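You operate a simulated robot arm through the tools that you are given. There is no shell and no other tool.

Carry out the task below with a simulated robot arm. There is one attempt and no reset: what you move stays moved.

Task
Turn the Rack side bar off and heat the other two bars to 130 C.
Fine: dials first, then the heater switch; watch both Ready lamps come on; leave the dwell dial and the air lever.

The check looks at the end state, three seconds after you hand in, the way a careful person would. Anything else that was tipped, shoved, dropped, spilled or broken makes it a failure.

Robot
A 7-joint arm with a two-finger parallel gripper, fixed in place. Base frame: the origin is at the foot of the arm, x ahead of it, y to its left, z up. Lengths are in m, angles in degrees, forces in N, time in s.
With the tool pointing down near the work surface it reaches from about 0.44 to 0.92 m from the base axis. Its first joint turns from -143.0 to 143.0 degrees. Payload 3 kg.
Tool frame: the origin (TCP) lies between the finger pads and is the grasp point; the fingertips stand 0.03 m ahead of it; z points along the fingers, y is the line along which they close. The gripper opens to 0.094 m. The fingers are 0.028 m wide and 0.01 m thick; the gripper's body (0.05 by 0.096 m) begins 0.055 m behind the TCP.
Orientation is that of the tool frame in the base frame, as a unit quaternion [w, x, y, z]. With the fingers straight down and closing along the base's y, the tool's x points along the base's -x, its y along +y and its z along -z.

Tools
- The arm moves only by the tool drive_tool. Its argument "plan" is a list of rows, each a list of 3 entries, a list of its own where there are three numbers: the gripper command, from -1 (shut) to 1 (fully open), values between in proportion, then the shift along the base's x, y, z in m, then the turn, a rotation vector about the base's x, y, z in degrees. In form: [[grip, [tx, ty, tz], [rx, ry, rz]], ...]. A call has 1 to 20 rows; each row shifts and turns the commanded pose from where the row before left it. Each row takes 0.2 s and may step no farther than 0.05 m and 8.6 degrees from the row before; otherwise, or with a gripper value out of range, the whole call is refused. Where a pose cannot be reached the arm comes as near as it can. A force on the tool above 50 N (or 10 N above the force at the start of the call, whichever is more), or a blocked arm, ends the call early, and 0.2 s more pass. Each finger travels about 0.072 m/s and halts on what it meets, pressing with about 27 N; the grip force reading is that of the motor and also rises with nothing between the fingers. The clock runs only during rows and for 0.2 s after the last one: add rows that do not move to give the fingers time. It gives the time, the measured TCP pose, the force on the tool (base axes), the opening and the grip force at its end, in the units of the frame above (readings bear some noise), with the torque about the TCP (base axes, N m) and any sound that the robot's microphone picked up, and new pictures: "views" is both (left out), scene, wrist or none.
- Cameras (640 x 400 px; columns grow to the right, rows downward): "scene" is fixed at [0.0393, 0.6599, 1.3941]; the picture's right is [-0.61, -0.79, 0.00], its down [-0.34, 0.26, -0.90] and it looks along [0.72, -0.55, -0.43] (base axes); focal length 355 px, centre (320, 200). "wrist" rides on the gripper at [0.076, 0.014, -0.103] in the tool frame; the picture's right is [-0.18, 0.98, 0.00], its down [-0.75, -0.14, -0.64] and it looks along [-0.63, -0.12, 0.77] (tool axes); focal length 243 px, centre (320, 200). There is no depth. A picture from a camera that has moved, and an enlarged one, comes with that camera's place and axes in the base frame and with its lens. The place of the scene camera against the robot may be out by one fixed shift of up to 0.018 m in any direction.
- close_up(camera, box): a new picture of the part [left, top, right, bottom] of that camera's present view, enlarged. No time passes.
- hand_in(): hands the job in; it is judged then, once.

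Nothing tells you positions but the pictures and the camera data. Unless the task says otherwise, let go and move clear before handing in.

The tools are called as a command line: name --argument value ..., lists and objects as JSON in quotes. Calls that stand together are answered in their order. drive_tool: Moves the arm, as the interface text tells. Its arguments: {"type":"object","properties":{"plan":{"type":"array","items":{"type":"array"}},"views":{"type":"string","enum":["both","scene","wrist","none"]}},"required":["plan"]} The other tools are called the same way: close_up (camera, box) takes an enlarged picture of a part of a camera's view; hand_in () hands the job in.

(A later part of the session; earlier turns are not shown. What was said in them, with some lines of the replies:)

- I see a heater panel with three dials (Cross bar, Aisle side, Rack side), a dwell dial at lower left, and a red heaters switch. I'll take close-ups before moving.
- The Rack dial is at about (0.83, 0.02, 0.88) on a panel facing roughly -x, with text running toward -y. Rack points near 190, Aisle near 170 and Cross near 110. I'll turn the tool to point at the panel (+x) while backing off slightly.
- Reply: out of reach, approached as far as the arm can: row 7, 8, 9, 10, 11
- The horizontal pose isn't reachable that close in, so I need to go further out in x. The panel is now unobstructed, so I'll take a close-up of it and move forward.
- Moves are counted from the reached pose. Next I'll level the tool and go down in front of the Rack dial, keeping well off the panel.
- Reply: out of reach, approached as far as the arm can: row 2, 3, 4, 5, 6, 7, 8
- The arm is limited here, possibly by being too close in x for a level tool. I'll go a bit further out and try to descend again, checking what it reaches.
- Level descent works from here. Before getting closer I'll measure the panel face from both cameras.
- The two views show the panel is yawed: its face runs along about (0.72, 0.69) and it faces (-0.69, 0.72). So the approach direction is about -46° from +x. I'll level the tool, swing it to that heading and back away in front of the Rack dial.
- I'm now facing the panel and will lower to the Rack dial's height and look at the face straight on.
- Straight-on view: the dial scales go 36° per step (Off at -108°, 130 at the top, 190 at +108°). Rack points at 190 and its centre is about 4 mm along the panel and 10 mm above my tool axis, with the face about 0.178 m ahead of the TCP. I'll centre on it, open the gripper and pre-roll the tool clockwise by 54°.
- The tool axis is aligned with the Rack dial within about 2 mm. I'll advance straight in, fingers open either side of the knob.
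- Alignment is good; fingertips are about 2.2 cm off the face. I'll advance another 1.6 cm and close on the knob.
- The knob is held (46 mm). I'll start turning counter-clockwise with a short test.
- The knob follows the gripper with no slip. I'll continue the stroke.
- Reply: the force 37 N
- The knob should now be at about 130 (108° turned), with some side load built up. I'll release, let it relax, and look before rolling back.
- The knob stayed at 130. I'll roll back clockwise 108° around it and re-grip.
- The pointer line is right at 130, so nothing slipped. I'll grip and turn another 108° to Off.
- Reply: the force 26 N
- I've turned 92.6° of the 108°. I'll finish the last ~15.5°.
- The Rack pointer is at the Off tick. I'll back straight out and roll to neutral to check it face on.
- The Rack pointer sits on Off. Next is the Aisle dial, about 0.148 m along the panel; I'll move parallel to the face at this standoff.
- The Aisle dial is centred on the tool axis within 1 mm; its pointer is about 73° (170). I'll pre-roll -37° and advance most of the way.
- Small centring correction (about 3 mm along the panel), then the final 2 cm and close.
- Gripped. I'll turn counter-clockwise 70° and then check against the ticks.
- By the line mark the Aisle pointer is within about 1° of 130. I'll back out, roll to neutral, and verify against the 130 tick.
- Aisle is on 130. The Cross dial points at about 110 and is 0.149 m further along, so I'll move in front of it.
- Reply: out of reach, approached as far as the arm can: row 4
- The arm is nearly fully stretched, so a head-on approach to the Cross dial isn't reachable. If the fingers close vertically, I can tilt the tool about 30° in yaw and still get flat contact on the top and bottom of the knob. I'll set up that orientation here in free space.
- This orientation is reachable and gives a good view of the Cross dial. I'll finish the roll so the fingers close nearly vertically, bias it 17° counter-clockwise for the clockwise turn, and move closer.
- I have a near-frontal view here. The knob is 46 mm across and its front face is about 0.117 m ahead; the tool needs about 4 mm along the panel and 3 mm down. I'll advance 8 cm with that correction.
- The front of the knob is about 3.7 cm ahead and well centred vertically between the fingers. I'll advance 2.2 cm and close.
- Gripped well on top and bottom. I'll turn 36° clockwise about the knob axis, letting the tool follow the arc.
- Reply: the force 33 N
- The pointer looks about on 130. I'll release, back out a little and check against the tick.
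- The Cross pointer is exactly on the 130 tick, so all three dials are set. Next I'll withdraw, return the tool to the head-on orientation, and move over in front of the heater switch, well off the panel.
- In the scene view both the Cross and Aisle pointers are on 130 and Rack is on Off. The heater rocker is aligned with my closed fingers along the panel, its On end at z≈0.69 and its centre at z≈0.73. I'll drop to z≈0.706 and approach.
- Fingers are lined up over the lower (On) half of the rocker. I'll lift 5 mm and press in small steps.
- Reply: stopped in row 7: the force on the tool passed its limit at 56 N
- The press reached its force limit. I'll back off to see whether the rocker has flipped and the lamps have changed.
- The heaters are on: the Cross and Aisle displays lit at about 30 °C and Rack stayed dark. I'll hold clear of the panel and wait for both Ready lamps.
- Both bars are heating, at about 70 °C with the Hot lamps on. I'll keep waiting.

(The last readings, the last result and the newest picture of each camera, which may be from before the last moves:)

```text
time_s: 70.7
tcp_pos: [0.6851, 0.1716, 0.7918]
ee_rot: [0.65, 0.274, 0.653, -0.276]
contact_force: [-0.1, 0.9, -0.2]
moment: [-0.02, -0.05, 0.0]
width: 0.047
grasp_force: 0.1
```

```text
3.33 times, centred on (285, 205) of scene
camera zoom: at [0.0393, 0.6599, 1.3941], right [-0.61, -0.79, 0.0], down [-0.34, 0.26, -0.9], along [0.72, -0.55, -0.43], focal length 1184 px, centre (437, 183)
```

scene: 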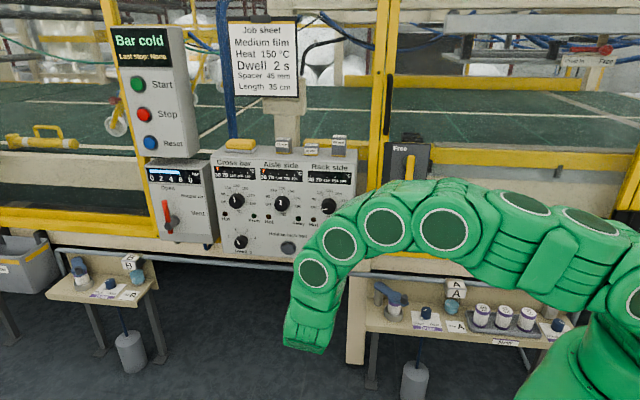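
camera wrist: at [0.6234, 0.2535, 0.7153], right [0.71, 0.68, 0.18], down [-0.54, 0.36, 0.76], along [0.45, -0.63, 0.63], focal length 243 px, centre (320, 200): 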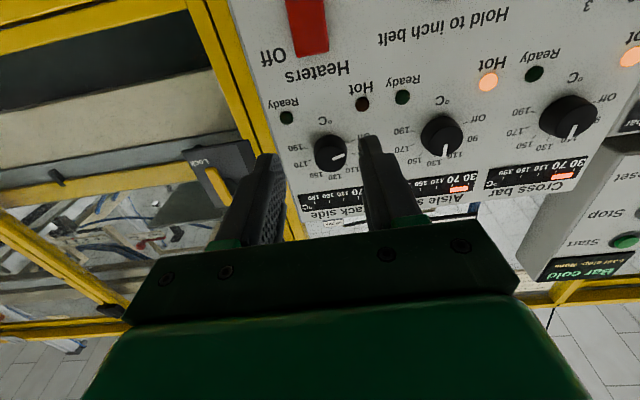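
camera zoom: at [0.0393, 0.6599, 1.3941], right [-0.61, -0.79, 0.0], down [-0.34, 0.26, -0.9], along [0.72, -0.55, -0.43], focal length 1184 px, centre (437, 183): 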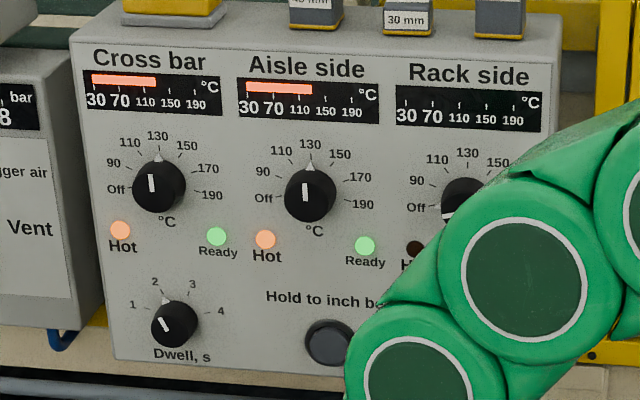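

Both Ready lamps are lit and the bars read about 130 °C. I'll back further off, take a last look at everything, and confirm it stays settled.

drive_tool --plan '[[0, [-0.01, 0.0104, 0.04], [0, 0, 0]], [0, [-0.01, 0.0104, 0.04], [0, 0, 0]], [0, [0, 0, 0.04], [0, 0, 0]], [0, [0, 0, 0.04], [0, 0, 0]], [0, [0, 0, 0], [0, 0, 0]], [0, [0, 0, 0], [0, 0, 0]], [0, [0, 0, 0], [0, 0, 0]], [0, [0, 0, 0], [0, 0, 0]], [0, [0, 0, 0], [0, 0, 0]], [0, [0, 0, 0], [0, 0, 0]], [0, [0, 0, 0], [0, 0, 0]], [0, [0, 0, 0], [0, 0, 0]]]'

close_up --camera "scene" --box '[205, 145, 365, 265]'

close_up --camera "scene" --box '[100, 10, 310, 250]'

```text
time_s: 73.3
tcp_pos: [0.6672, 0.1926, 0.9501]
ee_rot: [0.65, 0.275, 0.652, -0.277]
contact_force: [-0.5, -1.0, 0.3]
moment: [0.04, -0.01, -0.01]
width: 0.0469
grasp_force: 0.0
camera wrist: at [0.6043, 0.2755, 0.8749], right [0.71, 0.68, 0.18], down [-0.54, 0.36, 0.76], along [0.45, -0.63, 0.63], focal length 243 px, centre (320, 200)
```

scene: 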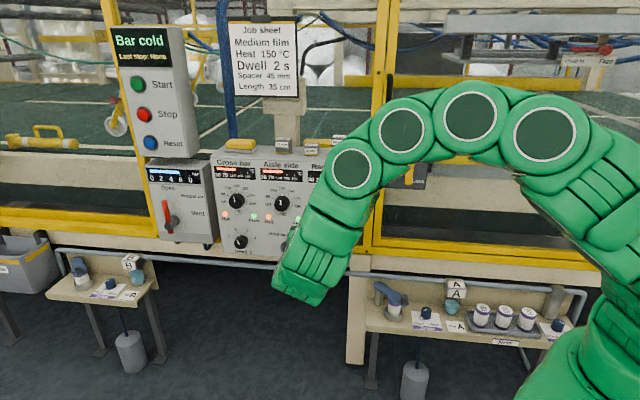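
wrist: 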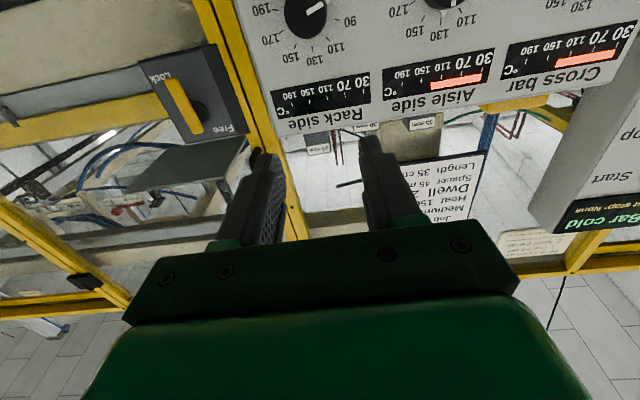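

```text
3.33 times, centred on (285, 205) of scene
camera zoom: at [0.0393, 0.6599, 1.3941], right [-0.61, -0.79, 0.0], down [-0.34, 0.26, -0.9], along [0.72, -0.55, -0.43], focal length 1184 px, centre (437, 183)
```

zoom: 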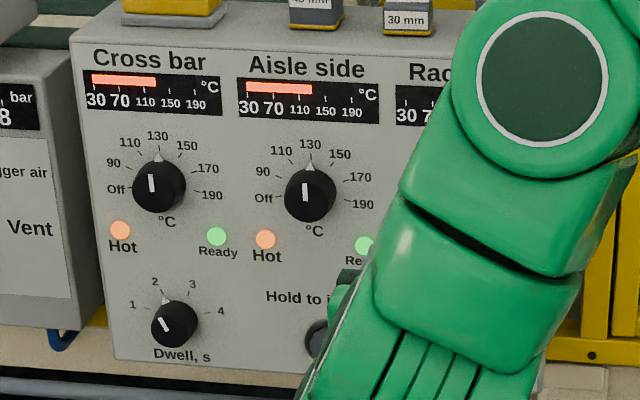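

```text
1.67 times, centred on (205, 130) of scene
camera zoom: at [0.0393, 0.6599, 1.3941], right [-0.61, -0.79, 0.0], down [-0.34, 0.26, -0.9], along [0.72, -0.55, -0.43], focal length 592 px, centre (512, 317)
```

zoom: 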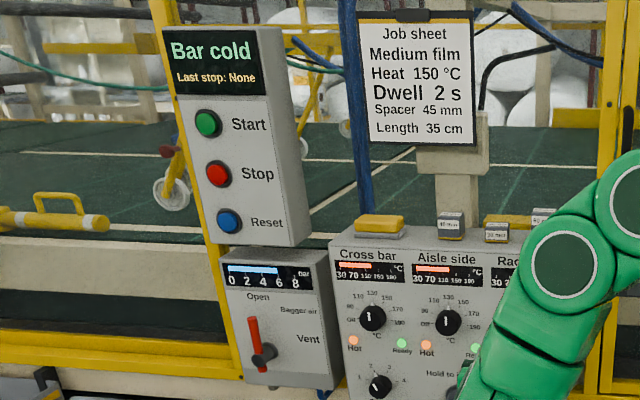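

Cross and Aisle are steady at 130 °C with both Ready lamps lit. Rack is off and dark, the heater switch is on, and the dwell dial and air lever are untouched. The arm is clear, so I'm handing in.

hand_in

```text
The job is handed in.
```

The Rack side bar is off, and the Cross bar and Aisle side bars are both at about 130 °C with their Ready lamps on.

- **Order:** I set the three dials first, then pressed the heater switch to On and waited for both Ready lamps.
- **Left alone:** I didn't touch the dwell dial (still at 2 s) or the air lever. I saw nothing else moved or knocked, and the arm was clear of the panel when I handed in.
- **Stop/start box:** it still reads "Bar cold". I took that to be because the Rack bar is off, but I didn't confirm it.
- **Job sheet:** it lists 150 °C for this film. I followed your 130 °C.
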